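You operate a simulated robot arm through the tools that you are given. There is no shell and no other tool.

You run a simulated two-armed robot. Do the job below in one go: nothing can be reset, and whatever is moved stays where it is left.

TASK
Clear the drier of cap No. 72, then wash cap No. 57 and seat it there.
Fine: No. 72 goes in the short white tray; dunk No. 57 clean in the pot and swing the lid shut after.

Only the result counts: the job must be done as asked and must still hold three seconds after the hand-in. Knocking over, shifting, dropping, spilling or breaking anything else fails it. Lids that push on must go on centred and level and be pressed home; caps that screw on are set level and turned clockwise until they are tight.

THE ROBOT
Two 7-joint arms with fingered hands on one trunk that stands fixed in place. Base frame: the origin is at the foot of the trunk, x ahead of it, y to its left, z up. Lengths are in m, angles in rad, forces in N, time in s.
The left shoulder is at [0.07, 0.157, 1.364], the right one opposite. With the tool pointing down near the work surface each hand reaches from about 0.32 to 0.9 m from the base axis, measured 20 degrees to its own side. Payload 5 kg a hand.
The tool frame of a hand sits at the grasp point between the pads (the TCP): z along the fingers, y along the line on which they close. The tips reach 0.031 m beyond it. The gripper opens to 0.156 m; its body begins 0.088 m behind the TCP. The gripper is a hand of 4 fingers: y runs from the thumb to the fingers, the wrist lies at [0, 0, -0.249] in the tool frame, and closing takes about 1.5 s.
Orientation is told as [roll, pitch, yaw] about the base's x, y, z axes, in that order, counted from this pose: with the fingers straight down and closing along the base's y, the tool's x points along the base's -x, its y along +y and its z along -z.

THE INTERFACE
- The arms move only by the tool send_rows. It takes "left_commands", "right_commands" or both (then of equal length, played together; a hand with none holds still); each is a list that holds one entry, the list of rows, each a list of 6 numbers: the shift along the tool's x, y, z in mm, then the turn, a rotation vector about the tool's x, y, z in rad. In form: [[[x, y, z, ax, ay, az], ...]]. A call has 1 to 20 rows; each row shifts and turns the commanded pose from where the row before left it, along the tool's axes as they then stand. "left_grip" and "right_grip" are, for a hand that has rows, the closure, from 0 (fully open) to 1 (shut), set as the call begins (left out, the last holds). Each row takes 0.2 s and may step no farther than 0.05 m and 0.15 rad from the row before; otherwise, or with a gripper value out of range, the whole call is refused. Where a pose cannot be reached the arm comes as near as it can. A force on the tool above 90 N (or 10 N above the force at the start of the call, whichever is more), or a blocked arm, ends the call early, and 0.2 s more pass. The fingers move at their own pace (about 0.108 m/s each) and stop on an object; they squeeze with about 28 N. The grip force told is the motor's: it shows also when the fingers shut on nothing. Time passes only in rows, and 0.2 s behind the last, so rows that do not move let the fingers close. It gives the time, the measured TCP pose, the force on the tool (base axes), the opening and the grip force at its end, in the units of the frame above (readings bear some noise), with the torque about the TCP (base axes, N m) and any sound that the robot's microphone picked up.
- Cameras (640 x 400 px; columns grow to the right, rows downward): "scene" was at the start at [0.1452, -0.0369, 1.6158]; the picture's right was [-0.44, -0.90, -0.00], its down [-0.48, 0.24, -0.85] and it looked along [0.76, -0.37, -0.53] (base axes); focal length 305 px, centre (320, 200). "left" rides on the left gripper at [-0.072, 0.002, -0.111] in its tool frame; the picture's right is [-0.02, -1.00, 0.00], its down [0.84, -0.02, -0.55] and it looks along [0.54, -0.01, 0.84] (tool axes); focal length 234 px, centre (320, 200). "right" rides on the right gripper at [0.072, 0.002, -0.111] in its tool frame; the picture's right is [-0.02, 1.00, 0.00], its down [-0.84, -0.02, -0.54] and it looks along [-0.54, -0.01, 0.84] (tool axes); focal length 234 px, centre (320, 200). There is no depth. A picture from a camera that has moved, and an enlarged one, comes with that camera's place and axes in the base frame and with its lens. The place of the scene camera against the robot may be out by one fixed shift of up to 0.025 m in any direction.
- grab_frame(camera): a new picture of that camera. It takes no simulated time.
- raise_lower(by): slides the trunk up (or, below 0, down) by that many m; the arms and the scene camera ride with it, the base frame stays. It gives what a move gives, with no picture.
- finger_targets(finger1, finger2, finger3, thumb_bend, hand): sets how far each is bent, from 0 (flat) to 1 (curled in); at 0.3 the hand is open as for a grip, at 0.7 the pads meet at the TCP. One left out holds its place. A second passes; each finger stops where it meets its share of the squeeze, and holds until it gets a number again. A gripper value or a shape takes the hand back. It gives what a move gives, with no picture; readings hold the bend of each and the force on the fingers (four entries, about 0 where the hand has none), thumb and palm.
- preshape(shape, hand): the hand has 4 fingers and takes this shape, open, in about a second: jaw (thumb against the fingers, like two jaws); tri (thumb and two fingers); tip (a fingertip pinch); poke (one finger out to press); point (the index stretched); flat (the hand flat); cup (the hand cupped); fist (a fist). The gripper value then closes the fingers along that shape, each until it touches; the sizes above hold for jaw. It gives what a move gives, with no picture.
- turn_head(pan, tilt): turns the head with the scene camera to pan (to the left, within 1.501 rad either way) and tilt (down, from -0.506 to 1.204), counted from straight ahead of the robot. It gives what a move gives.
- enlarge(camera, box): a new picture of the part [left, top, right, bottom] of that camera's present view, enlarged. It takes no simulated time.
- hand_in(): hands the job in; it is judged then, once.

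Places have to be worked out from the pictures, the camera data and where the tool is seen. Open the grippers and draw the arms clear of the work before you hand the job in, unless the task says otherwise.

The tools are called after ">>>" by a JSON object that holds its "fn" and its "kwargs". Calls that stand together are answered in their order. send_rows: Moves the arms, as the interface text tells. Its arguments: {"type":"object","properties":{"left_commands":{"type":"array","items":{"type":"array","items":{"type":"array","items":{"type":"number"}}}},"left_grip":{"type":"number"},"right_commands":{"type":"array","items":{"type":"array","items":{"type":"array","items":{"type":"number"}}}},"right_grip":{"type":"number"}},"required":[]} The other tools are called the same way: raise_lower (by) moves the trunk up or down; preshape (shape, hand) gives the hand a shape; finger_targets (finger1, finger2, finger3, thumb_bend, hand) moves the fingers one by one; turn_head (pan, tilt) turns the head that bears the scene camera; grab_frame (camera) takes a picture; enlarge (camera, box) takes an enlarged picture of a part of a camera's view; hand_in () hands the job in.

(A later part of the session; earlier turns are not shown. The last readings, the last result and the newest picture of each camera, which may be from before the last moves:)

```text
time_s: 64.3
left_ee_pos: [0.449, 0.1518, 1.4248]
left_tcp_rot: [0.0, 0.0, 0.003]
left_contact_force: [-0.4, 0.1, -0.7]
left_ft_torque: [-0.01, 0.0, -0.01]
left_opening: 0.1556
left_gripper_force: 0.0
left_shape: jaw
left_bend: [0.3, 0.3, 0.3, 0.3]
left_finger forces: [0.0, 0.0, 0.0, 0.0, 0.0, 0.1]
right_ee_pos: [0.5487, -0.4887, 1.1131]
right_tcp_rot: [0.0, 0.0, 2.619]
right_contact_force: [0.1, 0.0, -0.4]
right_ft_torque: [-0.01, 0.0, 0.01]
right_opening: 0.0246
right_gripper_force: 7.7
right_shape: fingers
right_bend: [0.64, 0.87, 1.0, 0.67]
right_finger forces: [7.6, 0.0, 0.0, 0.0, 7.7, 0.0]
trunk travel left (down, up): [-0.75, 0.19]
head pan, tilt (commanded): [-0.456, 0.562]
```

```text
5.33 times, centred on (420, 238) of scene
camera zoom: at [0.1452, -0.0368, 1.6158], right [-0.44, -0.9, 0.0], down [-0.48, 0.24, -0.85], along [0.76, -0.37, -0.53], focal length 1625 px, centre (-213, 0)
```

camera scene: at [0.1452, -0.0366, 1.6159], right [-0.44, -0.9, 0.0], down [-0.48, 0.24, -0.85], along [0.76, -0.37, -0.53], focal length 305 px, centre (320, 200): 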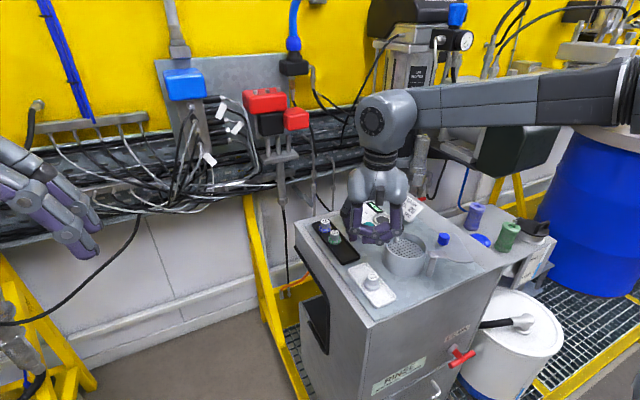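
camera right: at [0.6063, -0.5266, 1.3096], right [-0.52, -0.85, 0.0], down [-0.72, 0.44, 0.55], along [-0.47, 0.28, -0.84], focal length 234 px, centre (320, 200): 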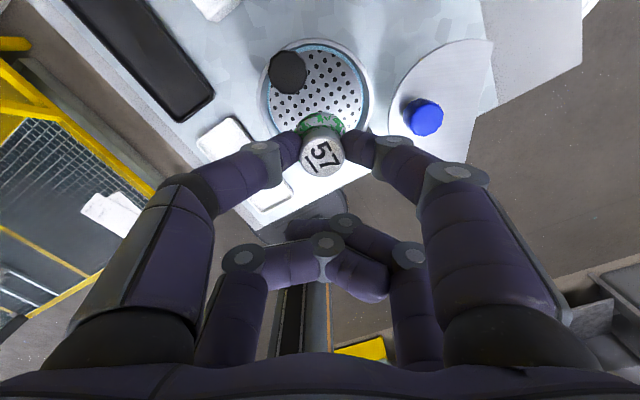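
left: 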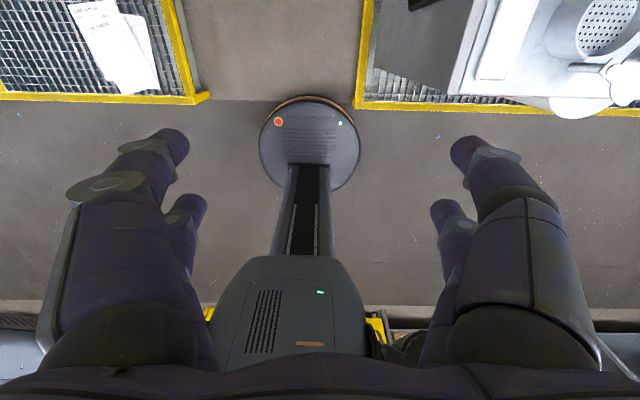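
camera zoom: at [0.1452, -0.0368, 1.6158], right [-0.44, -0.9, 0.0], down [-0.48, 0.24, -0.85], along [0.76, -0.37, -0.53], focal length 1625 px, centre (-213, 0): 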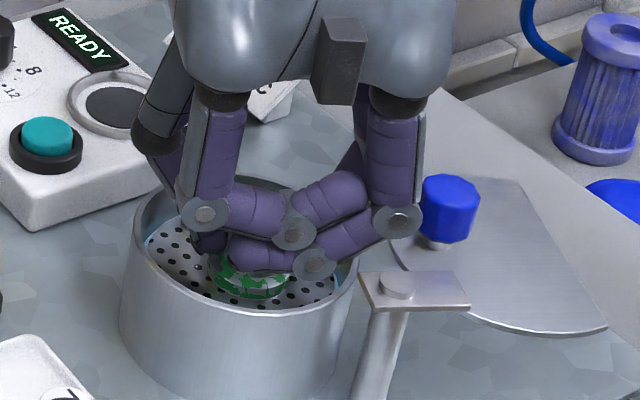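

Force has risen from about −1.8 to −0.4 N, perhaps first touch. Continue stepping down.

>>> {"fn": "send_rows", "kwargs": {"right_commands": [[[0, 0, 2, 0, 0, 0], [0, 0, 0, 0, 0, 0], [0, 0, 0, 0, 0, 0]]]}}

>>> {"fn": "send_rows", "kwargs": {"right_commands": [[[0, 0, 2, 0, 0, 0], [0, 0, 0, 0, 0, 0], [0, 0, 0, 0, 0, 0]]]}}

>>> {"fn": "enlarge", "kwargs": {"camera": "right", "box": [220, 40, 420, 190]}}

>>> {"fn": "enlarge", "kwargs": {"camera": "scene", "box": [370, 200, 470, 275]}}

```text
time_s: 65.1
left_ee_pos: [0.4484, 0.152, 1.425]
left_tcp_rot: [0.0, -0.002, 0.003]
left_contact_force: [-0.8, -1.1, 0.0]
left_ft_torque: [0.0, -0.01, 0.01]
left_opening: 0.1559
left_gripper_force: 0.1
left_shape: jaw
left_bend: [0.3, 0.3, 0.3, 0.3]
left_finger forces: [0.0, 0.1, 0.0, 0.1, 0.1, 0.0]
right_ee_pos: [0.5493, -0.4888, 1.1121]
right_tcp_rot: [0.001, -0.001, 2.62]
right_contact_force: [-0.4, 0.4, 1.6]
right_ft_torque: [-0.02, -0.01, 0.0]
right_opening: 0.0242
right_gripper_force: 8.1
right_shape: fingers
right_bend: [0.64, 0.87, 1.0, 0.67]
right_finger forces: [8.1, 0.0, 0.1, 0.0, 8.1, 0.0]
trunk travel left (down, up): [-0.75, 0.19]
head pan, tilt (commanded): [-0.456, 0.562]
```

```text
time_s: 65.9
left_ee_pos: [0.4484, 0.1516, 1.4252]
left_tcp_rot: [0.003, 0.0, 0.002]
left_contact_force: [0.1, 0.0, 0.0]
left_ft_torque: [-0.03, 0.01, -0.04]
left_opening: 0.1559
left_gripper_force: 0.0
left_shape: jaw
left_bend: [0.3, 0.3, 0.3, 0.3]
left_finger forces: [0.0, 0.0, 0.0, 0.0, 0.0, 0.0]
right_ee_pos: [0.5488, -0.4894, 1.1102]
right_tcp_rot: [0.0, 0.0, 2.617]
right_contact_force: [1.1, -0.5, 1.6]
right_ft_torque: [-0.03, -0.01, 0.03]
right_opening: 0.0239
right_gripper_force: 8.3
right_shape: fingers
right_bend: [0.64, 0.87, 1.0, 0.67]
right_finger forces: [8.4, 0.0, 0.0, 0.0, 7.9, 0.0]
trunk travel left (down, up): [-0.75, 0.19]
head pan, tilt (commanded): [-0.456, 0.562]
```

```text
2.67 times, centred on (320, 115) of right
camera zoom: at [0.6096, -0.5254, 1.2212], right [-0.52, -0.85, 0.0], down [-0.72, 0.44, 0.54], along [-0.47, 0.28, -0.84], focal length 624 px, centre (320, 427)
```

zoom: 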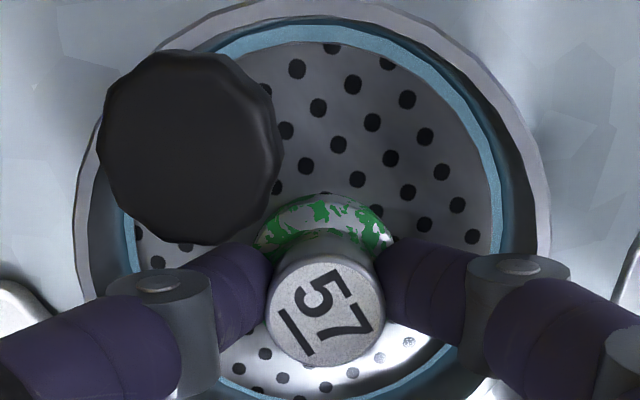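

```text
5.33 times, centred on (420, 238) of scene
camera zoom: at [0.1451, -0.0368, 1.6159], right [-0.44, -0.9, 0.0], down [-0.48, 0.24, -0.85], along [0.76, -0.37, -0.53], focal length 1625 px, centre (-213, 0)
```

zoom: 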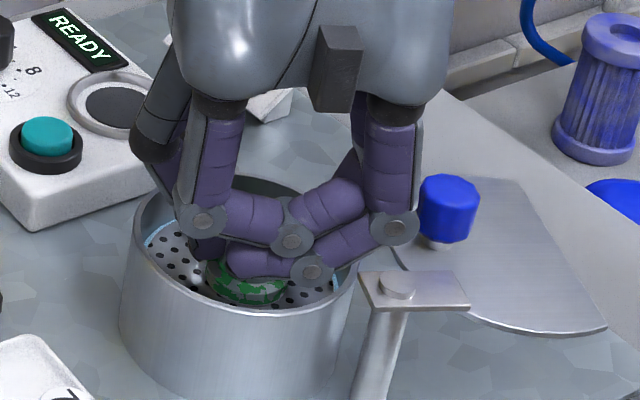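

The cap rests on the soft-sprung plate (about 3 N including weight). The finger joints are close to the rim, so I won't press by hand; I ease up 1.5 mm and open the jaws just enough to release.

>>> {"fn": "send_rows", "kwargs": {"right_commands": [[[0, 0, -1.5, 0, 0, 0], [0, 0, 0, 0, 0, 0]]]}}

>>> {"fn": "finger_targets", "kwargs": {"hand": "right", "finger1": 0.61, "thumb_bend": 0.61}}

>>> {"fn": "enlarge", "kwargs": {"camera": "right", "box": [220, 40, 420, 190]}}

```text
time_s: 66.5
left_ee_pos: [0.4478, 0.1522, 1.4253]
left_tcp_rot: [0.001, 0.0, 0.002]
left_contact_force: [-0.9, 0.2, -0.7]
left_ft_torque: [0.01, -0.02, 0.05]
left_opening: 0.156
left_gripper_force: 0.0
left_shape: jaw
left_bend: [0.3, 0.3, 0.3, 0.3]
left_finger forces: [0.1, 0.0, 0.0, 0.0, 0.1, 0.0]
right_ee_pos: [0.5485, -0.4879, 1.1119]
right_tcp_rot: [0.001, 0.0, 2.617]
right_contact_force: [0.4, -0.7, 0.1]
right_ft_torque: [-0.07, -0.01, 0.01]
right_opening: 0.0241
right_gripper_force: 8.1
right_shape: fingers
right_bend: [0.64, 0.87, 1.0, 0.67]
right_finger forces: [8.4, 0.0, 0.0, 0.0, 8.0, 0.1]
trunk travel left (down, up): [-0.75, 0.19]
head pan, tilt (commanded): [-0.456, 0.562]
```

```text
time_s: 67.5
left_ee_pos: [0.4477, 0.152, 1.4249]
left_tcp_rot: [0.001, 0.0, 0.0]
left_contact_force: [0.3, 0.2, 0.0]
left_ft_torque: [0.0, -0.02, 0.0]
left_opening: 0.1561
left_gripper_force: 0.0
left_shape: jaw
left_bend: [0.3, 0.3, 0.3, 0.3]
left_finger forces: [0.1, 0.0, 0.0, 0.0, 0.0, 0.0]
right_ee_pos: [0.5487, -0.4889, 1.1119]
right_tcp_rot: [-0.001, 0.0, 2.619]
right_contact_force: [-0.7, 0.4, -0.6]
right_ft_torque: [0.0, -0.01, 0.02]
right_opening: 0.0373
right_gripper_force: 0.1
right_shape: fingers
right_bend: [0.61, 0.87, 1.0, 0.61]
right_finger forces: [0.0, 0.0, 0.1, 0.0, 0.0, 0.0]
trunk travel left (down, up): [-0.75, 0.19]
head pan, tilt (commanded): [-0.456, 0.562]
```

```text
2.67 times, centred on (320, 115) of right
camera zoom: at [0.6096, -0.5252, 1.2226], right [-0.52, -0.85, 0.0], down [-0.72, 0.44, 0.54], along [-0.47, 0.28, -0.84], focal length 624 px, centre (320, 427)
```

zoom: 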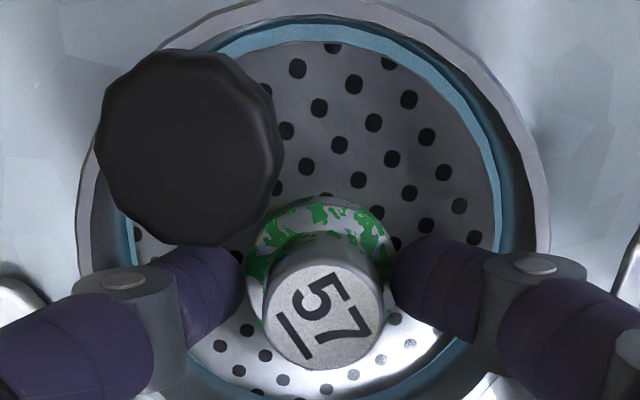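

Released cleanly; cap 57 stands on the plate. I go straight up, close the jaws to form a pressing bar, and move over the black plate knob.

>>> {"fn": "send_rows", "kwargs": {"right_commands": [[[0, 0, -8, 0, 0, 0], [0, 0, -20, 0, 0, 0], [0, 0, -35, 0, 0, 0], [0, 0, 0, 0, 0, 0]]]}}

>>> {"fn": "finger_targets", "kwargs": {"hand": "right", "finger1": 0.72, "thumb_bend": 0.72}}

>>> {"fn": "send_rows", "kwargs": {"right_commands": [[[17.5, -9.5, 0, 0, 0, 0], [17.5, -9.5, 0, 0, 0, 0], [0, 0, 0, 0, 0, 0], [0, 0, 0, 0, 0, 0]]]}}

>>> {"fn": "enlarge", "kwargs": {"camera": "right", "box": [200, 40, 440, 200]}}

>>> {"fn": "enlarge", "kwargs": {"camera": "scene", "box": [360, 190, 480, 280]}}

```text
time_s: 68.5
left_ee_pos: [0.4477, 0.1506, 1.4242]
left_tcp_rot: [0.0, -0.001, 0.002]
left_contact_force: [0.2, -0.4, -0.2]
left_ft_torque: [-0.01, 0.06, 0.01]
left_opening: 0.1556
left_gripper_force: 0.1
left_shape: jaw
left_bend: [0.3, 0.3, 0.3, 0.3]
left_finger forces: [0.0, 0.0, 0.1, 0.0, 0.0, 0.0]
right_ee_pos: [0.5492, -0.4869, 1.1758]
right_tcp_rot: [0.0, 0.001, 2.617]
right_contact_force: [0.4, 0.5, 0.0]
right_ft_torque: [-0.02, 0.04, 0.02]
right_opening: 0.037
right_gripper_force: 0.1
right_shape: fingers
right_bend: [0.61, 0.87, 1.0, 0.61]
right_finger forces: [0.1, 0.1, 0.0, 0.0, 0.0, 0.0]
trunk travel left (down, up): [-0.75, 0.19]
head pan, tilt (commanded): [-0.456, 0.562]
```

```text
time_s: 69.5
left_ee_pos: [0.4481, 0.1521, 1.4241]
left_tcp_rot: [-0.002, 0.0, 0.002]
left_contact_force: [0.3, 0.0, 0.2]
left_ft_torque: [0.04, -0.01, -0.03]
left_opening: 0.1559
left_gripper_force: 0.0
left_shape: jaw
left_bend: [0.3, 0.3, 0.3, 0.3]
left_finger forces: [0.1, 0.0, 0.0, 0.0, 0.1, 0.0]
right_ee_pos: [0.5481, -0.4872, 1.1749]
right_tcp_rot: [0.002, 0.002, 2.618]
right_contact_force: [-0.6, 0.2, -0.1]
right_ft_torque: [0.02, 0.03, -0.01]
right_opening: 0.0011
right_gripper_force: 0.1
right_shape: fingers
right_bend: [0.71, 0.87, 1.0, 0.71]
right_finger forces: [0.0, 0.0, 0.0, 0.1, 0.0, 0.0]
trunk travel left (down, up): [-0.75, 0.19]
head pan, tilt (commanded): [-0.456, 0.562]
```

```text
time_s: 70.5
left_ee_pos: [0.4483, 0.1514, 1.4245]
left_tcp_rot: [0.001, 0.001, 0.004]
left_contact_force: [0.3, 0.0, -0.1]
left_ft_torque: [0.01, 0.02, 0.0]
left_opening: 0.156
left_gripper_force: 0.0
left_shape: jaw
left_bend: [0.3, 0.3, 0.3, 0.3]
left_finger forces: [0.0, 0.0, 0.1, 0.0, 0.0, 0.0]
right_ee_pos: [0.5881, -0.4905, 1.1748]
right_tcp_rot: [0.0, 0.001, 2.617]
right_contact_force: [0.9, -0.8, 0.1]
right_ft_torque: [0.02, 0.01, -0.03]
right_opening: 0.0012
right_gripper_force: 0.1
right_shape: fingers
right_bend: [0.71, 0.87, 1.0, 0.71]
right_finger forces: [0.0, 0.0, 0.0, 0.1, 0.0, 0.0]
trunk travel left (down, up): [-0.75, 0.19]
head pan, tilt (commanded): [-0.456, 0.562]
```

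```text
2.50 times, centred on (320, 120) of right
camera zoom: at [0.6495, -0.5269, 1.2857], right [-0.52, -0.85, 0.0], down [-0.72, 0.44, 0.54], along [-0.47, 0.28, -0.84], focal length 585 px, centre (320, 400)
```

zoom: 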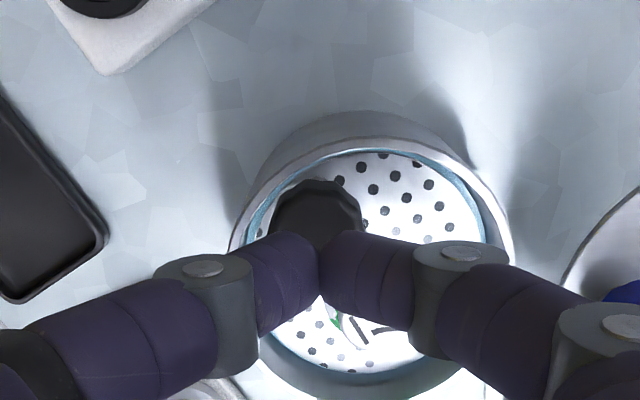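

```text
4.44 times, centred on (420, 235) of scene
camera zoom: at [0.145, -0.0369, 1.6159], right [-0.44, -0.9, 0.0], down [-0.48, 0.24, -0.85], along [0.76, -0.37, -0.53], focal length 1354 px, centre (-124, 44)
```

zoom: 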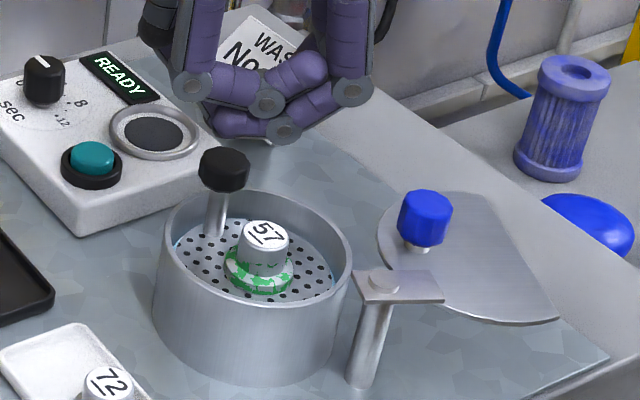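

The bar is over the knob (≈4 mm offset). I correct 3 mm and descend to just above the knob, then press in small steps.

>>> {"fn": "send_rows", "kwargs": {"right_commands": [[[3, 0, 12, 0, 0, 0], [0, 0, 14, 0, 0, 0], [0, 0, 0, 0, 0, 0]]]}}

>>> {"fn": "send_rows", "kwargs": {"right_commands": [[[0, 0, 3, 0, 0, 0], [0, 0, 0, 0, 0, 0]]]}}

>>> {"fn": "send_rows", "kwargs": {"right_commands": [[[0, 0, 3, 0, 0, 0], [0, 0, 0, 0, 0, 0]]]}}

>>> {"fn": "enlarge", "kwargs": {"camera": "right", "box": [200, 40, 440, 200]}}

>>> {"fn": "enlarge", "kwargs": {"camera": "scene", "box": [360, 190, 480, 280]}}

```text
time_s: 71.3
left_ee_pos: [0.4477, 0.1509, 1.4249]
left_tcp_rot: [0.0, 0.0, 0.002]
left_contact_force: [-0.2, -0.3, 0.5]
left_ft_torque: [-0.05, -0.01, 0.0]
left_opening: 0.156
left_gripper_force: 0.0
left_shape: jaw
left_bend: [0.3, 0.3, 0.3, 0.3]
left_finger forces: [0.0, 0.0, 0.1, 0.1, 0.0, 0.1]
right_ee_pos: [0.5905, -0.4921, 1.1479]
right_tcp_rot: [-0.001, 0.0, 2.618]
right_contact_force: [1.1, 0.1, 1.3]
right_ft_torque: [0.0, -0.03, -0.02]
right_opening: 0.0008
right_gripper_force: 0.0
right_shape: fingers
right_bend: [0.71, 0.87, 1.0, 0.71]
right_finger forces: [0.0, 0.0, 0.0, 0.0, 0.0, 0.0]
trunk travel left (down, up): [-0.75, 0.19]
head pan, tilt (commanded): [-0.456, 0.562]
```

```text
time_s: 71.9
left_ee_pos: [0.447, 0.1516, 1.4257]
left_tcp_rot: [0.001, 0.0, 0.0]
left_contact_force: [-0.3, 0.8, 0.1]
left_ft_torque: [0.02, 0.05, 0.01]
left_opening: 0.1561
left_gripper_force: 0.1
left_shape: jaw
left_bend: [0.3, 0.3, 0.3, 0.3]
left_finger forces: [0.0, 0.0, 0.0, 0.1, 0.1, 0.1]
right_ee_pos: [0.5909, -0.4922, 1.1462]
right_tcp_rot: [0.0, 0.0, 2.617]
right_contact_force: [-0.3, -0.4, 1.4]
right_ft_torque: [-0.01, -0.03, 0.0]
right_opening: 0.0009
right_gripper_force: 0.1
right_shape: fingers
right_bend: [0.71, 0.87, 1.0, 0.71]
right_finger forces: [0.1, 0.1, 0.0, 0.0, 0.0, 0.1]
trunk travel left (down, up): [-0.75, 0.19]
head pan, tilt (commanded): [-0.456, 0.562]
```

```text
time_s: 72.5
left_ee_pos: [0.4489, 0.1508, 1.4249]
left_tcp_rot: [0.0, 0.001, 0.002]
left_contact_force: [-0.5, -0.1, 0.1]
left_ft_torque: [-0.01, 0.0, 0.03]
left_opening: 0.1559
left_gripper_force: 0.1
left_shape: jaw
left_bend: [0.3, 0.3, 0.3, 0.3]
left_finger forces: [0.0, 0.0, 0.1, 0.0, 0.0, 0.0]
right_ee_pos: [0.5916, -0.4929, 1.143]
right_tcp_rot: [0.001, 0.0, 2.617]
right_contact_force: [-1.5, 0.6, 0.9]
right_ft_torque: [-0.01, -0.03, 0.02]
right_opening: 0.001
right_gripper_force: 0.1
right_shape: fingers
right_bend: [0.71, 0.87, 1.0, 0.71]
right_finger forces: [0.1, 0.1, 0.1, 0.1, 0.1, 0.0]
trunk travel left (down, up): [-0.75, 0.19]
head pan, tilt (commanded): [-0.456, 0.562]
```

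```text
2.50 times, centred on (320, 120) of right
camera zoom: at [0.6523, -0.5283, 1.2541], right [-0.52, -0.85, 0.0], down [-0.72, 0.44, 0.54], along [-0.46, 0.28, -0.84], focal length 585 px, centre (320, 400)
```

zoom: 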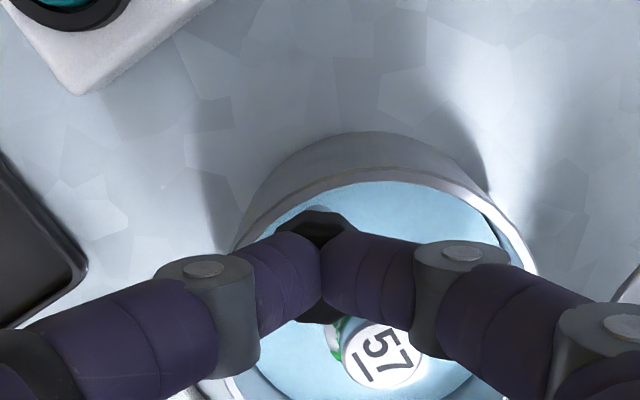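

```text
4.44 times, centred on (420, 235) of scene
camera zoom: at [0.1449, -0.0365, 1.6159], right [-0.44, -0.9, 0.0], down [-0.48, 0.24, -0.85], along [0.76, -0.37, -0.53], focal length 1354 px, centre (-124, 44)
```

zoom: 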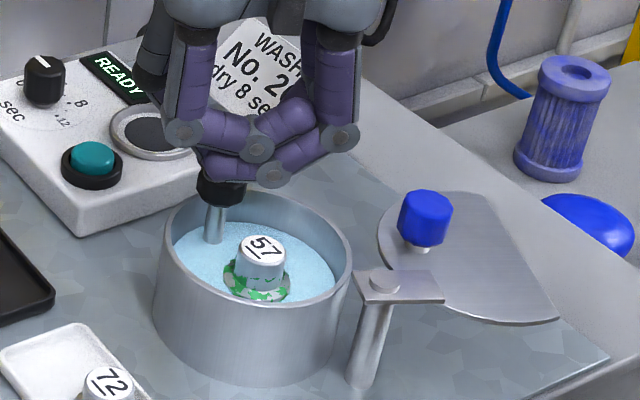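

The plate is already under the liquid and the force is tiny. I press further in steps until the paint ring is well submerged or the plunger bottoms.

>>> {"fn": "send_rows", "kwargs": {"right_commands": [[[0, 0, 3, 0, 0, 0], [0, 0, 3, 0, 0, 0], [0, 0, 0, 0, 0, 0]]]}}

>>> {"fn": "enlarge", "kwargs": {"camera": "scene", "box": [360, 190, 480, 280]}}

>>> {"fn": "send_rows", "kwargs": {"right_commands": [[[0, 0, 3, 0, 0, 0], [0, 0, 0, 0, 0, 0], [0, 0, 0, 0, 0, 0]]]}}

>>> {"fn": "enlarge", "kwargs": {"camera": "scene", "box": [360, 190, 480, 280]}}

>>> {"fn": "enlarge", "kwargs": {"camera": "right", "box": [200, 40, 440, 200]}}

```text
time_s: 73.3
left_ee_pos: [0.448, 0.1521, 1.4248]
left_tcp_rot: [-0.001, 0.002, 0.003]
left_contact_force: [-0.5, 0.1, 0.0]
left_ft_torque: [-0.02, 0.01, 0.0]
left_opening: 0.1558
left_gripper_force: 0.0
left_shape: jaw
left_bend: [0.3, 0.3, 0.3, 0.3]
left_finger forces: [0.1, 0.1, 0.0, 0.1, 0.1, 0.0]
right_ee_pos: [0.5911, -0.4909, 1.1362]
right_tcp_rot: [0.002, 0.001, 2.618]
right_contact_force: [0.2, 0.4, 3.2]
right_ft_torque: [-0.01, -0.03, -0.02]
right_opening: 0.0009
right_gripper_force: 0.1
right_shape: fingers
right_bend: [0.71, 0.87, 1.0, 0.71]
right_finger forces: [0.0, 0.0, 0.1, 0.0, 0.0, 0.0]
trunk travel left (down, up): [-0.75, 0.19]
head pan, tilt (commanded): [-0.456, 0.562]
```

```text
4.44 times, centred on (420, 235) of scene
camera zoom: at [0.1448, -0.0365, 1.6159], right [-0.44, -0.9, 0.0], down [-0.48, 0.24, -0.85], along [0.76, -0.37, -0.53], focal length 1354 px, centre (-124, 44)
```

zoom: 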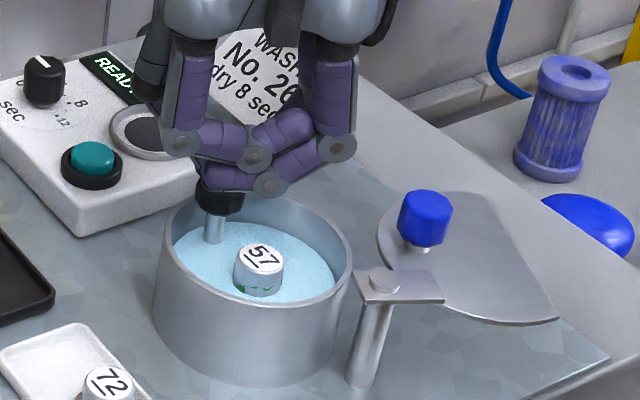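

```text
time_s: 74.1
left_ee_pos: [0.4488, 0.1515, 1.4249]
left_tcp_rot: [-0.001, 0.0, 0.002]
left_contact_force: [-0.1, -0.6, 0.2]
left_ft_torque: [-0.02, 0.01, -0.02]
left_opening: 0.1558
left_gripper_force: 0.0
left_shape: jaw
left_bend: [0.3, 0.3, 0.3, 0.3]
left_finger forces: [0.0, 0.0, 0.1, 0.0, 0.0, 0.1]
right_ee_pos: [0.5918, -0.4916, 1.1329]
right_tcp_rot: [-0.001, 0.001, 2.619]
right_contact_force: [0.8, -0.5, 2.7]
right_ft_torque: [-0.01, -0.1, 0.02]
right_opening: 0.0007
right_gripper_force: 0.1
right_shape: fingers
right_bend: [0.71, 0.87, 1.0, 0.71]
right_finger forces: [0.0, 0.0, 0.1, 0.0, 0.0, 0.1]
trunk travel left (down, up): [-0.75, 0.19]
head pan, tilt (commanded): [-0.456, 0.562]
```

```text
4.44 times, centred on (420, 235) of scene
camera zoom: at [0.145, -0.0364, 1.6159], right [-0.44, -0.9, 0.0], down [-0.48, 0.23, -0.85], along [0.76, -0.37, -0.53], focal length 1354 px, centre (-124, 44)
```

zoom: 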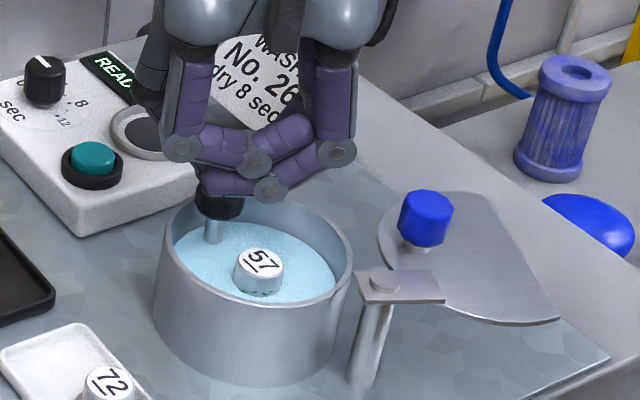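

```text
2.50 times, centred on (320, 120) of right
camera zoom: at [0.6522, -0.528, 1.244], right [-0.52, -0.85, 0.0], down [-0.72, 0.44, 0.54], along [-0.46, 0.28, -0.84], focal length 585 px, centre (320, 400)
```

zoom: 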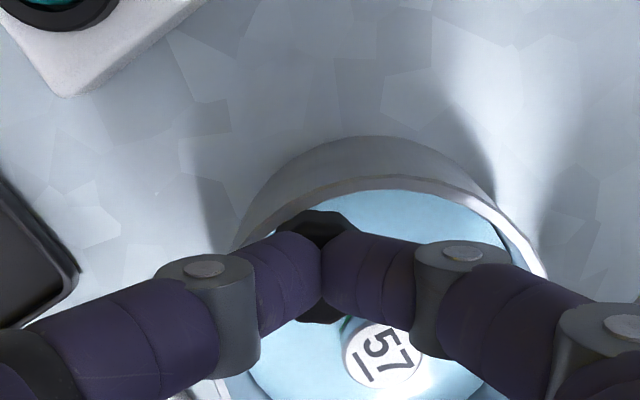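

Only a few green specks remain above the liquid. I press about 6 mm deeper and hold a few seconds.

>>> {"fn": "send_rows", "kwargs": {"right_commands": [[[0, 0, 3, 0, 0, 0], [0, 0, 3, 0, 0, 0], [0, 0, 0, 0, 0, 0], [0, 0, 0, 0, 0, 0]]]}}

>>> {"fn": "enlarge", "kwargs": {"camera": "scene", "box": [360, 190, 480, 280]}}

```text
time_s: 75.1
left_ee_pos: [0.4474, 0.1523, 1.4244]
left_tcp_rot: [-0.001, 0.001, 0.002]
left_contact_force: [0.4, 0.0, 0.0]
left_ft_torque: [0.01, -0.03, -0.04]
left_opening: 0.1557
left_gripper_force: 0.0
left_shape: jaw
left_bend: [0.3, 0.3, 0.3, 0.3]
left_finger forces: [0.0, 0.0, 0.1, 0.0, 0.0, 0.1]
right_ee_pos: [0.5912, -0.491, 1.1264]
right_tcp_rot: [0.0, 0.002, 2.618]
right_contact_force: [0.6, 0.7, 2.7]
right_ft_torque: [-0.03, -0.14, -0.01]
right_opening: 0.0009
right_gripper_force: 0.1
right_shape: fingers
right_bend: [0.71, 0.87, 1.0, 0.71]
right_finger forces: [0.1, 0.0, 0.0, 0.0, 0.0, 0.0]
trunk travel left (down, up): [-0.75, 0.19]
head pan, tilt (commanded): [-0.456, 0.562]
```

```text
4.44 times, centred on (420, 235) of scene
camera zoom: at [0.145, -0.0364, 1.6159], right [-0.44, -0.9, 0.0], down [-0.48, 0.23, -0.85], along [0.76, -0.37, -0.53], focal length 1354 px, centre (-124, 44)
```

zoom: 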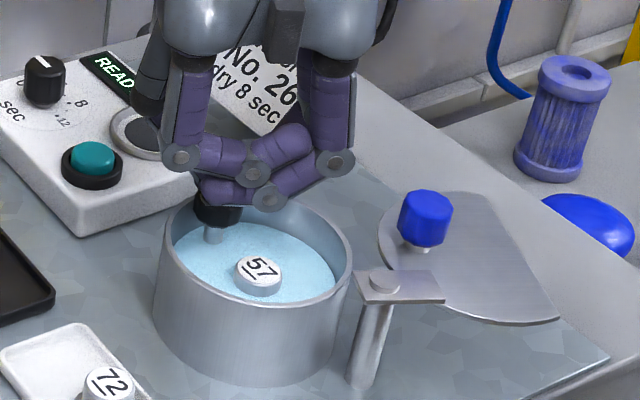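

The paint zone is fully submerged. I hold for ~3 s and then let the plate rise slowly to see whether the cap is clean.

>>> {"fn": "send_rows", "kwargs": {"right_commands": [[[0, 0, 0, 0, 0, 0], [0, 0, 0, 0, 0, 0], [0, 0, 0, 0, 0, 0], [0, 0, 0, 0, 0, 0], [0, 0, 0, 0, 0, 0], [0, 0, 0, 0, 0, 0], [0, 0, 0, 0, 0, 0], [0, 0, 0, 0, 0, 0], [0, 0, 0, 0, 0, 0], [0, 0, 0, 0, 0, 0], [0, 0, 0, 0, 0, 0], [0, 0, 0, 0, 0, 0], [0, 0, 0, 0, 0, 0], [0, 0, 0, 0, 0, 0], [0, 0, 0, 0, 0, 0]]]}}

>>> {"fn": "send_rows", "kwargs": {"right_commands": [[[0, 0, -4, 0, 0, 0], [0, 0, -4, 0, 0, 0], [0, 0, -4, 0, 0, 0], [0, 0, -4, 0, 0, 0], [0, 0, -4, 0, 0, 0], [0, 0, -4, 0, 0, 0], [0, 0, 0, 0, 0, 0], [0, 0, 0, 0, 0, 0]]]}}

>>> {"fn": "enlarge", "kwargs": {"camera": "scene", "box": [380, 210, 460, 270]}}

```text
time_s: 78.3
left_ee_pos: [0.4486, 0.1516, 1.4256]
left_tcp_rot: [0.001, 0.001, 0.001]
left_contact_force: [-0.9, 0.3, -0.5]
left_ft_torque: [0.01, -0.02, -0.06]
left_opening: 0.1561
left_gripper_force: 0.0
left_shape: jaw
left_bend: [0.3, 0.3, 0.3, 0.3]
left_finger forces: [0.0, 0.0, 0.0, 0.1, 0.1, 0.0]
right_ee_pos: [0.5915, -0.4917, 1.1281]
right_tcp_rot: [-0.001, 0.001, 2.617]
right_contact_force: [0.4, 0.5, 3.8]
right_ft_torque: [-0.01, -0.09, 0.0]
right_opening: 0.0006
right_gripper_force: 0.0
right_shape: fingers
right_bend: [0.71, 0.87, 1.0, 0.71]
right_finger forces: [0.0, 0.1, 0.1, 0.0, 0.1, 0.0]
trunk travel left (down, up): [-0.75, 0.19]
head pan, tilt (commanded): [-0.456, 0.562]
```

```text
time_s: 80.1
left_ee_pos: [0.4479, 0.1522, 1.4253]
left_tcp_rot: [0.001, 0.001, 0.002]
left_contact_force: [1.1, -0.7, -0.7]
left_ft_torque: [0.0, 0.01, 0.02]
left_opening: 0.156
left_gripper_force: 0.1
left_shape: jaw
left_bend: [0.3, 0.3, 0.3, 0.3]
left_finger forces: [0.1, 0.1, 0.0, 0.0, 0.0, 0.1]
right_ee_pos: [0.5907, -0.4926, 1.1513]
right_tcp_rot: [-0.001, 0.0, 2.619]
right_contact_force: [-0.4, 0.4, 0.8]
right_ft_torque: [-0.01, -0.02, 0.02]
right_opening: 0.0009
right_gripper_force: 0.1
right_shape: fingers
right_bend: [0.71, 0.87, 1.0, 0.71]
right_finger forces: [0.1, 0.0, 0.0, 0.1, 0.0, 0.1]
trunk travel left (down, up): [-0.75, 0.19]
head pan, tilt (commanded): [-0.456, 0.562]
```

```text
6.67 times, centred on (420, 240) of scene
camera zoom: at [0.1452, -0.0366, 1.6159], right [-0.44, -0.9, 0.0], down [-0.48, 0.24, -0.85], along [0.76, -0.37, -0.53], focal length 2031 px, centre (-347, -67)
```

zoom: 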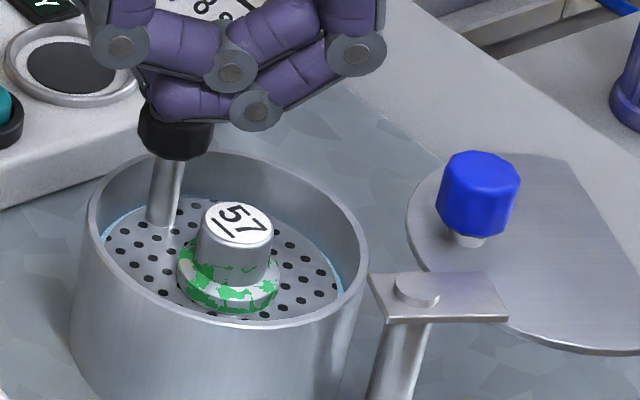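

There's still green paint after one dunk. I zoom in closely to judge whether it decreased.

>>> {"fn": "enlarge", "kwargs": {"camera": "scene", "box": [398, 228, 428, 250]}}

>>> {"fn": "enlarge", "kwargs": {"camera": "scene", "box": [310, 215, 345, 240]}}

```text
16.00 times, centred on (413, 239) of scene
camera zoom: at [0.1452, -0.0366, 1.6159], right [-0.44, -0.9, 0.0], down [-0.48, 0.24, -0.85], along [0.76, -0.37, -0.53], focal length 4875 px, centre (-1168, -424)
```

zoom: 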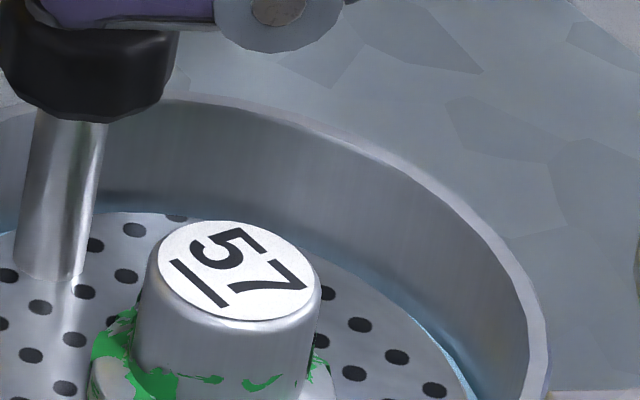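

```text
16.00 times, centred on (328, 228) of scene
camera zoom: at [0.1452, -0.0366, 1.6159], right [-0.44, -0.9, 0.0], down [-0.48, 0.24, -0.85], along [0.76, -0.37, -0.53], focal length 4875 px, centre (200, -240)
```

zoom: 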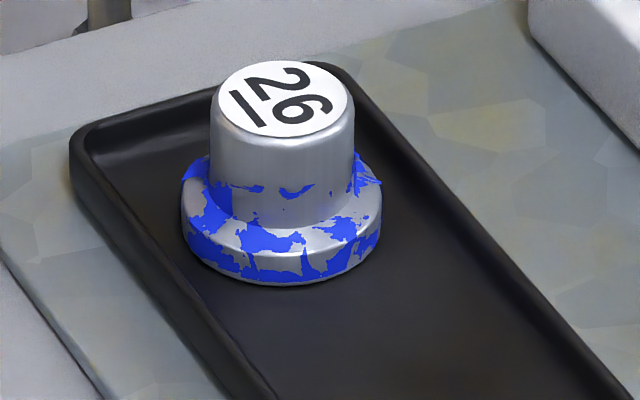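

>>> {"fn": "enlarge", "kwargs": {"camera": "scene", "box": [400, 238, 432, 260]}}

```text
16.00 times, centred on (416, 249) of scene
camera zoom: at [0.1452, -0.0366, 1.6159], right [-0.44, -0.9, 0.0], down [-0.48, 0.24, -0.85], along [0.76, -0.37, -0.53], focal length 4875 px, centre (-1216, -584)
```

zoom: 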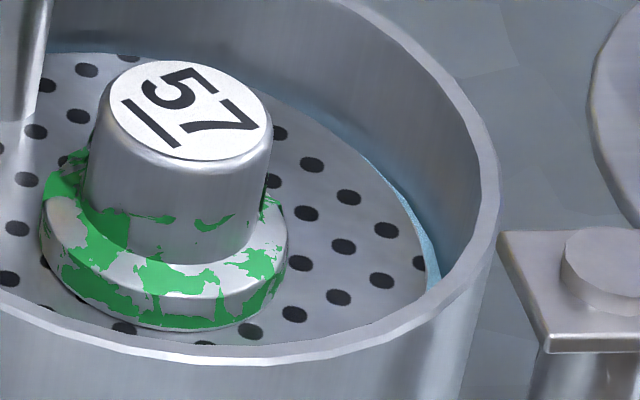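

The paint pattern seems unchanged, so several plunging strokes are probably needed. I do two full strokes and look again.

>>> {"fn": "send_rows", "kwargs": {"right_commands": [[[0, 0, 9, 0, 0, 0], [0, 0, 8, 0, 0, 0], [0, 0, 8, 0, 0, 0], [0, 0, 0, 0, 0, 0], [0, 0, 0, 0, 0, 0], [0, 0, -8, 0, 0, 0], [0, 0, -8, 0, 0, 0], [0, 0, -9, 0, 0, 0], [0, 0, 0, 0, 0, 0], [0, 0, 9, 0, 0, 0], [0, 0, 8, 0, 0, 0], [0, 0, 8, 0, 0, 0], [0, 0, 0, 0, 0, 0], [0, 0, 0, 0, 0, 0], [0, 0, -8, 0, 0, 0], [0, 0, -8, 0, 0, 0], [0, 0, -9, 0, 0, 0], [0, 0, 0, 0, 0, 0]]]}}

>>> {"fn": "enlarge", "kwargs": {"camera": "scene", "box": [400, 238, 432, 260]}}

```text
time_s: 83.9
left_ee_pos: [0.4492, 0.1516, 1.4251]
left_tcp_rot: [-0.001, 0.001, 0.0]
left_contact_force: [-0.5, 0.4, -0.4]
left_ft_torque: [-0.02, 0.01, 0.01]
left_opening: 0.1559
left_gripper_force: 0.1
left_shape: jaw
left_bend: [0.3, 0.3, 0.3, 0.3]
left_finger forces: [0.0, 0.0, 0.0, 0.1, 0.1, 0.0]
right_ee_pos: [0.5916, -0.4913, 1.1525]
right_tcp_rot: [-0.001, 0.0, 2.617]
right_contact_force: [-0.1, 0.1, 1.5]
right_ft_torque: [-0.01, 0.01, -0.01]
right_opening: 0.0007
right_gripper_force: 0.0
right_shape: fingers
right_bend: [0.71, 0.87, 1.0, 0.71]
right_finger forces: [0.0, 0.0, 0.0, 0.1, 0.0, 0.0]
trunk travel left (down, up): [-0.75, 0.19]
head pan, tilt (commanded): [-0.456, 0.562]
```

```text
16.00 times, centred on (416, 249) of scene
camera zoom: at [0.1452, -0.0367, 1.6158], right [-0.44, -0.9, 0.0], down [-0.48, 0.24, -0.85], along [0.76, -0.37, -0.53], focal length 4875 px, centre (-1216, -584)
```

zoom: 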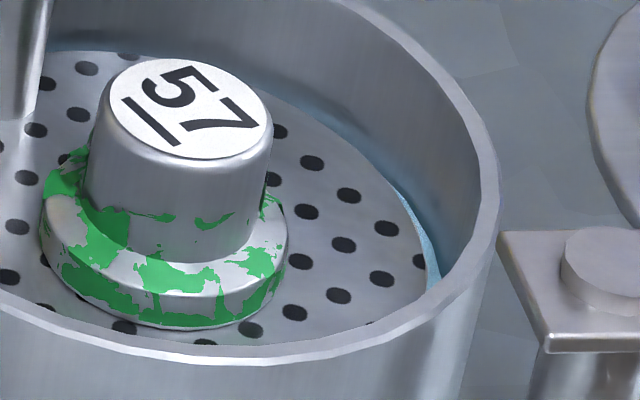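

Little or no change visible. Perhaps the plunger must be pushed deeper: I press ~10 mm further this time (watching rim clearance) and hold.

>>> {"fn": "send_rows", "kwargs": {"right_commands": [[[0, 0, 9, 0, 0, 0], [0, 0, 8, 0, 0, 0], [0, 0, 8, 0, 0, 0], [0, 0, 3, 0, 0, 0], [0, 0, 3, 0, 0, 0], [0, 0, 0, 0, 0, 0], [0, 0, 0, 0, 0, 0]]]}}

>>> {"fn": "enlarge", "kwargs": {"camera": "scene", "box": [370, 200, 470, 275]}}

>>> {"fn": "enlarge", "kwargs": {"camera": "right", "box": [200, 60, 440, 220]}}

```text
time_s: 85.5
left_ee_pos: [0.4477, 0.1525, 1.4241]
left_tcp_rot: [-0.001, 0.001, 0.001]
left_contact_force: [-0.3, 0.2, 0.3]
left_ft_torque: [-0.01, 0.01, -0.01]
left_opening: 0.1559
left_gripper_force: 0.1
left_shape: jaw
left_bend: [0.3, 0.3, 0.3, 0.3]
left_finger forces: [0.1, 0.0, 0.1, 0.0, 0.0, 0.0]
right_ee_pos: [0.5914, -0.4918, 1.1213]
right_tcp_rot: [-0.002, -0.001, 2.618]
right_contact_force: [1.1, -0.6, 4.7]
right_ft_torque: [-0.01, -0.17, 0.03]
right_opening: 0.0008
right_gripper_force: 0.1
right_shape: fingers
right_bend: [0.71, 0.87, 1.0, 0.72]
right_finger forces: [0.1, 0.0, 0.1, 0.0, 0.1, 0.0]
trunk travel left (down, up): [-0.75, 0.19]
head pan, tilt (commanded): [-0.456, 0.562]
```

```text
5.33 times, centred on (420, 238) of scene
camera zoom: at [0.145, -0.0362, 1.6159], right [-0.44, -0.9, 0.0], down [-0.48, 0.23, -0.85], along [0.76, -0.37, -0.53], focal length 1625 px, centre (-213, 0)
```

zoom: 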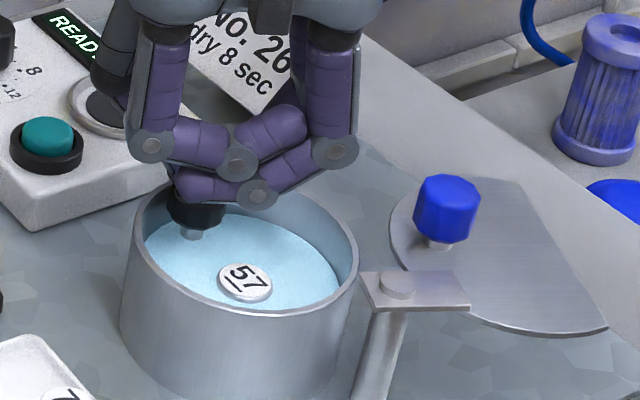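

```text
2.50 times, centred on (320, 140) of right
camera zoom: at [0.6523, -0.5281, 1.2321], right [-0.52, -0.85, 0.0], down [-0.72, 0.44, 0.54], along [-0.46, 0.28, -0.84], focal length 585 px, centre (320, 350)
```

zoom: 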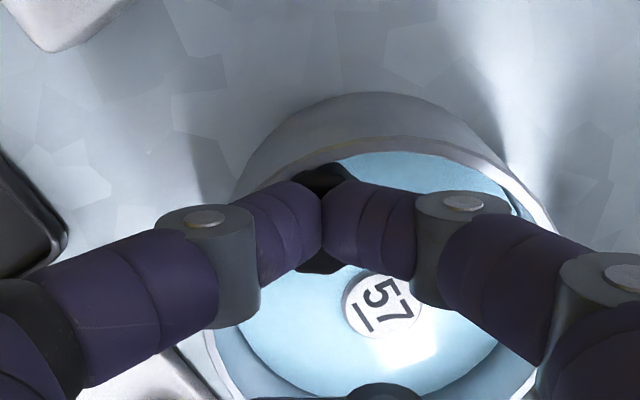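

Only the label is above the liquid now. I go 3 mm further and hold 3 s, then raise and inspect.

>>> {"fn": "send_rows", "kwargs": {"right_commands": [[[0, 0, 1.5, 0, 0, 0], [0, 0, 1.5, 0, 0, 0], [0, 0, 0, 0, 0, 0], [0, 0, 0, 0, 0, 0], [0, 0, 0, 0, 0, 0], [0, 0, 0, 0, 0, 0], [0, 0, 0, 0, 0, 0], [0, 0, 0, 0, 0, 0], [0, 0, 0, 0, 0, 0], [0, 0, 0, 0, 0, 0], [0, 0, 0, 0, 0, 0], [0, 0, 0, 0, 0, 0], [0, 0, 0, 0, 0, 0], [0, 0, 0, 0, 0, 0], [0, 0, 0, 0, 0, 0], [0, 0, 0, 0, 0, 0], [0, 0, 0, 0, 0, 0]]]}}

>>> {"fn": "enlarge", "kwargs": {"camera": "scene", "box": [370, 200, 470, 275]}}

>>> {"fn": "send_rows", "kwargs": {"right_commands": [[[0, 0, -6, 0, 0, 0], [0, 0, -8, 0, 0, 0], [0, 0, -8, 0, 0, 0], [0, 0, -8, 0, 0, 0], [0, 0, -4, 0, 0, 0], [0, 0, 0, 0, 0, 0], [0, 0, 0, 0, 0, 0]]]}}

>>> {"fn": "enlarge", "kwargs": {"camera": "scene", "box": [400, 238, 432, 260]}}

```text
time_s: 89.1
left_ee_pos: [0.4481, 0.1535, 1.4265]
left_tcp_rot: [-0.002, 0.001, 0.002]
left_contact_force: [-0.4, 1.0, 0.4]
left_ft_torque: [0.03, 0.01, 0.0]
left_opening: 0.156
left_gripper_force: 0.1
left_shape: jaw
left_bend: [0.3, 0.3, 0.3, 0.3]
left_finger forces: [0.1, 0.1, 0.1, 0.1, 0.1, 0.0]
right_ee_pos: [0.5912, -0.4916, 1.1188]
right_tcp_rot: [0.0, 0.001, 2.619]
right_contact_force: [4.1, -0.3, 12.7]
right_ft_torque: [-0.11, -0.33, 0.06]
right_opening: 0.0004
right_gripper_force: 6.5
right_shape: fingers
right_bend: [0.72, 0.87, 1.0, 0.72]
right_finger forces: [0.0, 0.0, 0.1, 0.0, 12.6, 0.0]
trunk travel left (down, up): [-0.75, 0.19]
head pan, tilt (commanded): [-0.456, 0.562]
```

```text
5.33 times, centred on (420, 238) of scene
camera zoom: at [0.1443, -0.0355, 1.616], right [-0.44, -0.9, 0.0], down [-0.48, 0.23, -0.85], along [0.76, -0.37, -0.53], focal length 1625 px, centre (-213, 0)
```

zoom: 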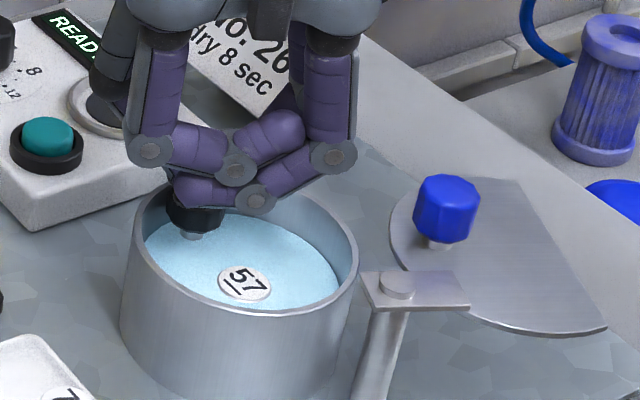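

```text
time_s: 90.7
left_ee_pos: [0.4482, 0.1529, 1.424]
left_tcp_rot: [0.001, 0.0, 0.001]
left_contact_force: [1.0, -0.3, -0.2]
left_ft_torque: [0.01, -0.01, -0.01]
left_opening: 0.1556
left_gripper_force: 0.1
left_shape: jaw
left_bend: [0.3, 0.3, 0.3, 0.3]
left_finger forces: [0.0, 0.1, 0.1, 0.0, 0.0, 0.0]
right_ee_pos: [0.5913, -0.4915, 1.1512]
right_tcp_rot: [-0.001, 0.0, 2.618]
right_contact_force: [0.1, -0.7, 0.7]
right_ft_torque: [0.0, -0.01, -0.01]
right_opening: 0.0009
right_gripper_force: 0.0
right_shape: fingers
right_bend: [0.71, 0.87, 1.0, 0.72]
right_finger forces: [0.1, 0.0, 0.0, 0.0, 0.0, 0.0]
trunk travel left (down, up): [-0.75, 0.19]
head pan, tilt (commanded): [-0.456, 0.562]
```

```text
16.00 times, centred on (416, 249) of scene
camera zoom: at [0.1451, -0.0367, 1.6159], right [-0.44, -0.9, 0.0], down [-0.48, 0.24, -0.85], along [0.76, -0.37, -0.53], focal length 4875 px, centre (-1216, -584)
```

zoom: 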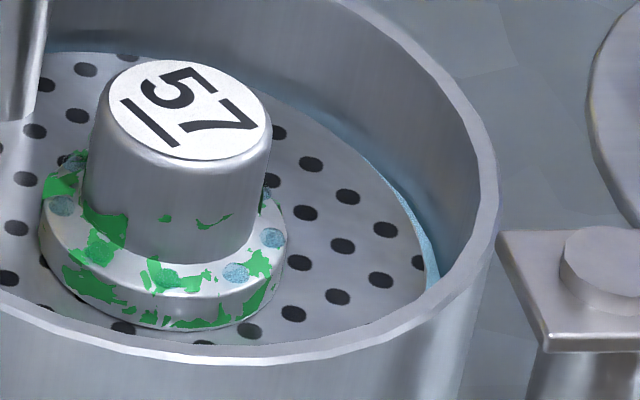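

That deeper plunge clearly reduced the green and left droplets, so depth matters. I do two more deep strokes.

>>> {"fn": "send_rows", "kwargs": {"right_commands": [[[0, 0, 9, 0, 0, 0], [0, 0, 9, 0, 0, 0], [0, 0, 8, 0, 0, 0], [0, 0, 5.5, 0, 0, 0], [0, 0, 0, 0, 0, 0], [0, 0, 0, 0, 0, 0], [0, 0, -6, 0, 0, 0], [0, 0, -8, 0, 0, 0], [0, 0, -9, 0, 0, 0], [0, 0, -8.5, 0, 0, 0], [0, 0, 9, 0, 0, 0], [0, 0, 9, 0, 0, 0], [0, 0, 8, 0, 0, 0], [0, 0, 5.5, 0, 0, 0], [0, 0, 0, 0, 0, 0], [0, 0, 0, 0, 0, 0], [0, 0, -6, 0, 0, 0], [0, 0, -8, 0, 0, 0], [0, 0, -9, 0, 0, 0], [0, 0, -8.5, 0, 0, 0]]]}}

>>> {"fn": "enlarge", "kwargs": {"camera": "scene", "box": [400, 238, 432, 260]}}

```text
time_s: 94.9
left_ee_pos: [0.4477, 0.1507, 1.4252]
left_tcp_rot: [0.0, 0.0, 0.002]
left_contact_force: [0.5, 0.7, 0.3]
left_ft_torque: [-0.02, -0.02, 0.02]
left_opening: 0.1558
left_gripper_force: 0.0
left_shape: jaw
left_bend: [0.3, 0.3, 0.3, 0.3]
left_finger forces: [0.0, 0.0, 0.1, 0.1, 0.1, 0.1]
right_ee_pos: [0.5909, -0.4903, 1.1507]
right_tcp_rot: [0.0, -0.001, 2.617]
right_contact_force: [0.4, 0.9, 0.4]
right_ft_torque: [0.01, -0.05, -0.02]
right_opening: 0.0013
right_gripper_force: 0.0
right_shape: fingers
right_bend: [0.71, 0.87, 1.0, 0.71]
right_finger forces: [0.0, 0.0, 0.0, 0.0, 0.0, 0.0]
trunk travel left (down, up): [-0.75, 0.19]
head pan, tilt (commanded): [-0.456, 0.562]
```

```text
16.00 times, centred on (416, 249) of scene
camera zoom: at [0.1449, -0.0365, 1.6158], right [-0.44, -0.9, 0.0], down [-0.48, 0.23, -0.85], along [0.76, -0.37, -0.53], focal length 4875 px, centre (-1216, -584)
```

zoom: 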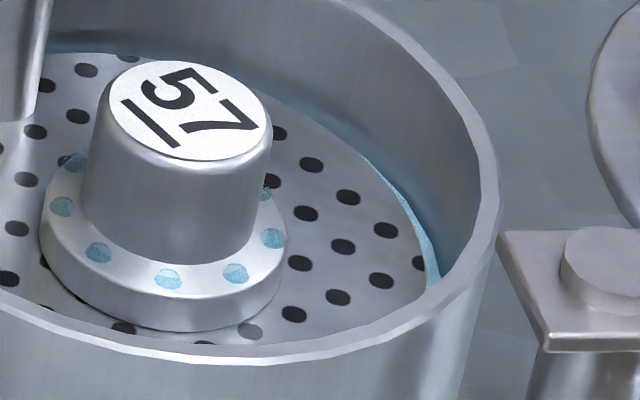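

The cap looks clean on this side (only droplets left). I rise, open the jaws to 0.6 and return above the cap to inspect it from the hand camera.

>>> {"fn": "send_rows", "kwargs": {"right_commands": [[[0, 0, -12, 0, 0, 0], [0, 0, -13, 0, 0, 0], [-19, 9.5, 0, 0, 0, 0], [-19, 9.5, 0, 0, 0, 0], [0, 0, 0, 0, 0, 0]]]}}

>>> {"fn": "finger_targets", "kwargs": {"hand": "right", "finger1": 0.6, "thumb_bend": 0.6}}

>>> {"fn": "enlarge", "kwargs": {"camera": "right", "box": [220, 40, 420, 190]}}

>>> {"fn": "enlarge", "kwargs": {"camera": "right", "box": [295, 110, 345, 150]}}

```text
time_s: 96.1
left_ee_pos: [0.449, 0.1526, 1.4243]
left_tcp_rot: [-0.003, 0.001, 0.002]
left_contact_force: [-0.4, 0.0, -0.5]
left_ft_torque: [0.0, 0.02, 0.01]
left_opening: 0.1558
left_gripper_force: 0.1
left_shape: jaw
left_bend: [0.3, 0.3, 0.3, 0.3]
left_finger forces: [0.1, 0.0, 0.0, 0.0, 0.0, 0.0]
right_ee_pos: [0.5487, -0.4894, 1.1777]
right_tcp_rot: [0.003, -0.001, 2.618]
right_contact_force: [0.8, -0.9, 0.1]
right_ft_torque: [-0.02, 0.0, 0.01]
right_opening: 0.0012
right_gripper_force: 0.1
right_shape: fingers
right_bend: [0.71, 0.87, 1.0, 0.71]
right_finger forces: [0.1, 0.0, 0.0, 0.1, 0.0, 0.0]
trunk travel left (down, up): [-0.75, 0.19]
head pan, tilt (commanded): [-0.456, 0.562]
```

```text
time_s: 97.1
left_ee_pos: [0.4477, 0.1507, 1.4252]
left_tcp_rot: [0.001, 0.001, 0.003]
left_contact_force: [0.0, -0.3, 0.1]
left_ft_torque: [-0.03, -0.02, 0.01]
left_opening: 0.1561
left_gripper_force: 0.0
left_shape: jaw
left_bend: [0.3, 0.3, 0.3, 0.3]
left_finger forces: [0.1, 0.0, 0.0, 0.0, 0.0, 0.0]
right_ee_pos: [0.5481, -0.4919, 1.1772]
right_tcp_rot: [-0.001, 0.0, 2.619]
right_contact_force: [-0.1, -0.5, 0.4]
right_ft_torque: [-0.02, -0.02, 0.0]
right_opening: 0.041
right_gripper_force: 0.1
right_shape: fingers
right_bend: [0.6, 0.87, 1.0, 0.6]
right_finger forces: [0.0, 0.1, 0.1, 0.0, 0.0, 0.1]
trunk travel left (down, up): [-0.75, 0.19]
head pan, tilt (commanded): [-0.456, 0.562]
```

```text
2.67 times, centred on (320, 115) of right
camera zoom: at [0.6089, -0.5268, 1.2881], right [-0.52, -0.85, 0.0], down [-0.72, 0.44, 0.54], along [-0.47, 0.28, -0.84], focal length 624 px, centre (320, 427)
```

zoom: 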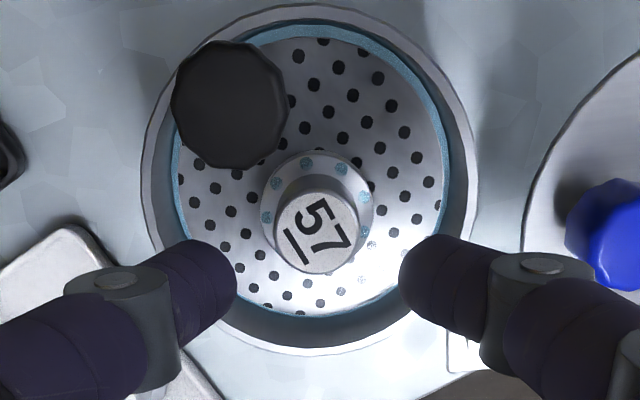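

```text
10.00 times, centred on (320, 130) of right
camera zoom: at [0.6089, -0.5268, 1.2881], right [-0.52, -0.85, 0.0], down [-0.72, 0.44, 0.54], along [-0.47, 0.28, -0.84], focal length 2342 px, centre (320, 900)
```

zoom: 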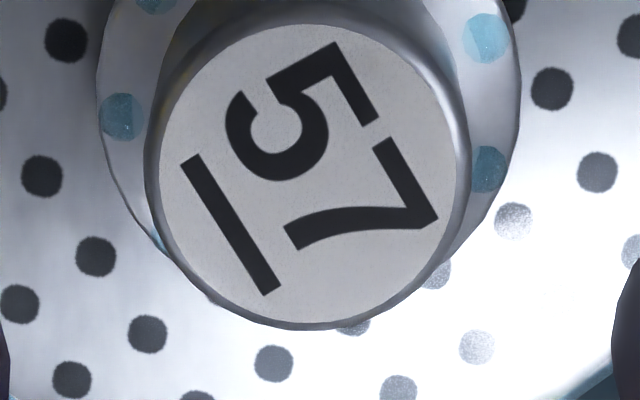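

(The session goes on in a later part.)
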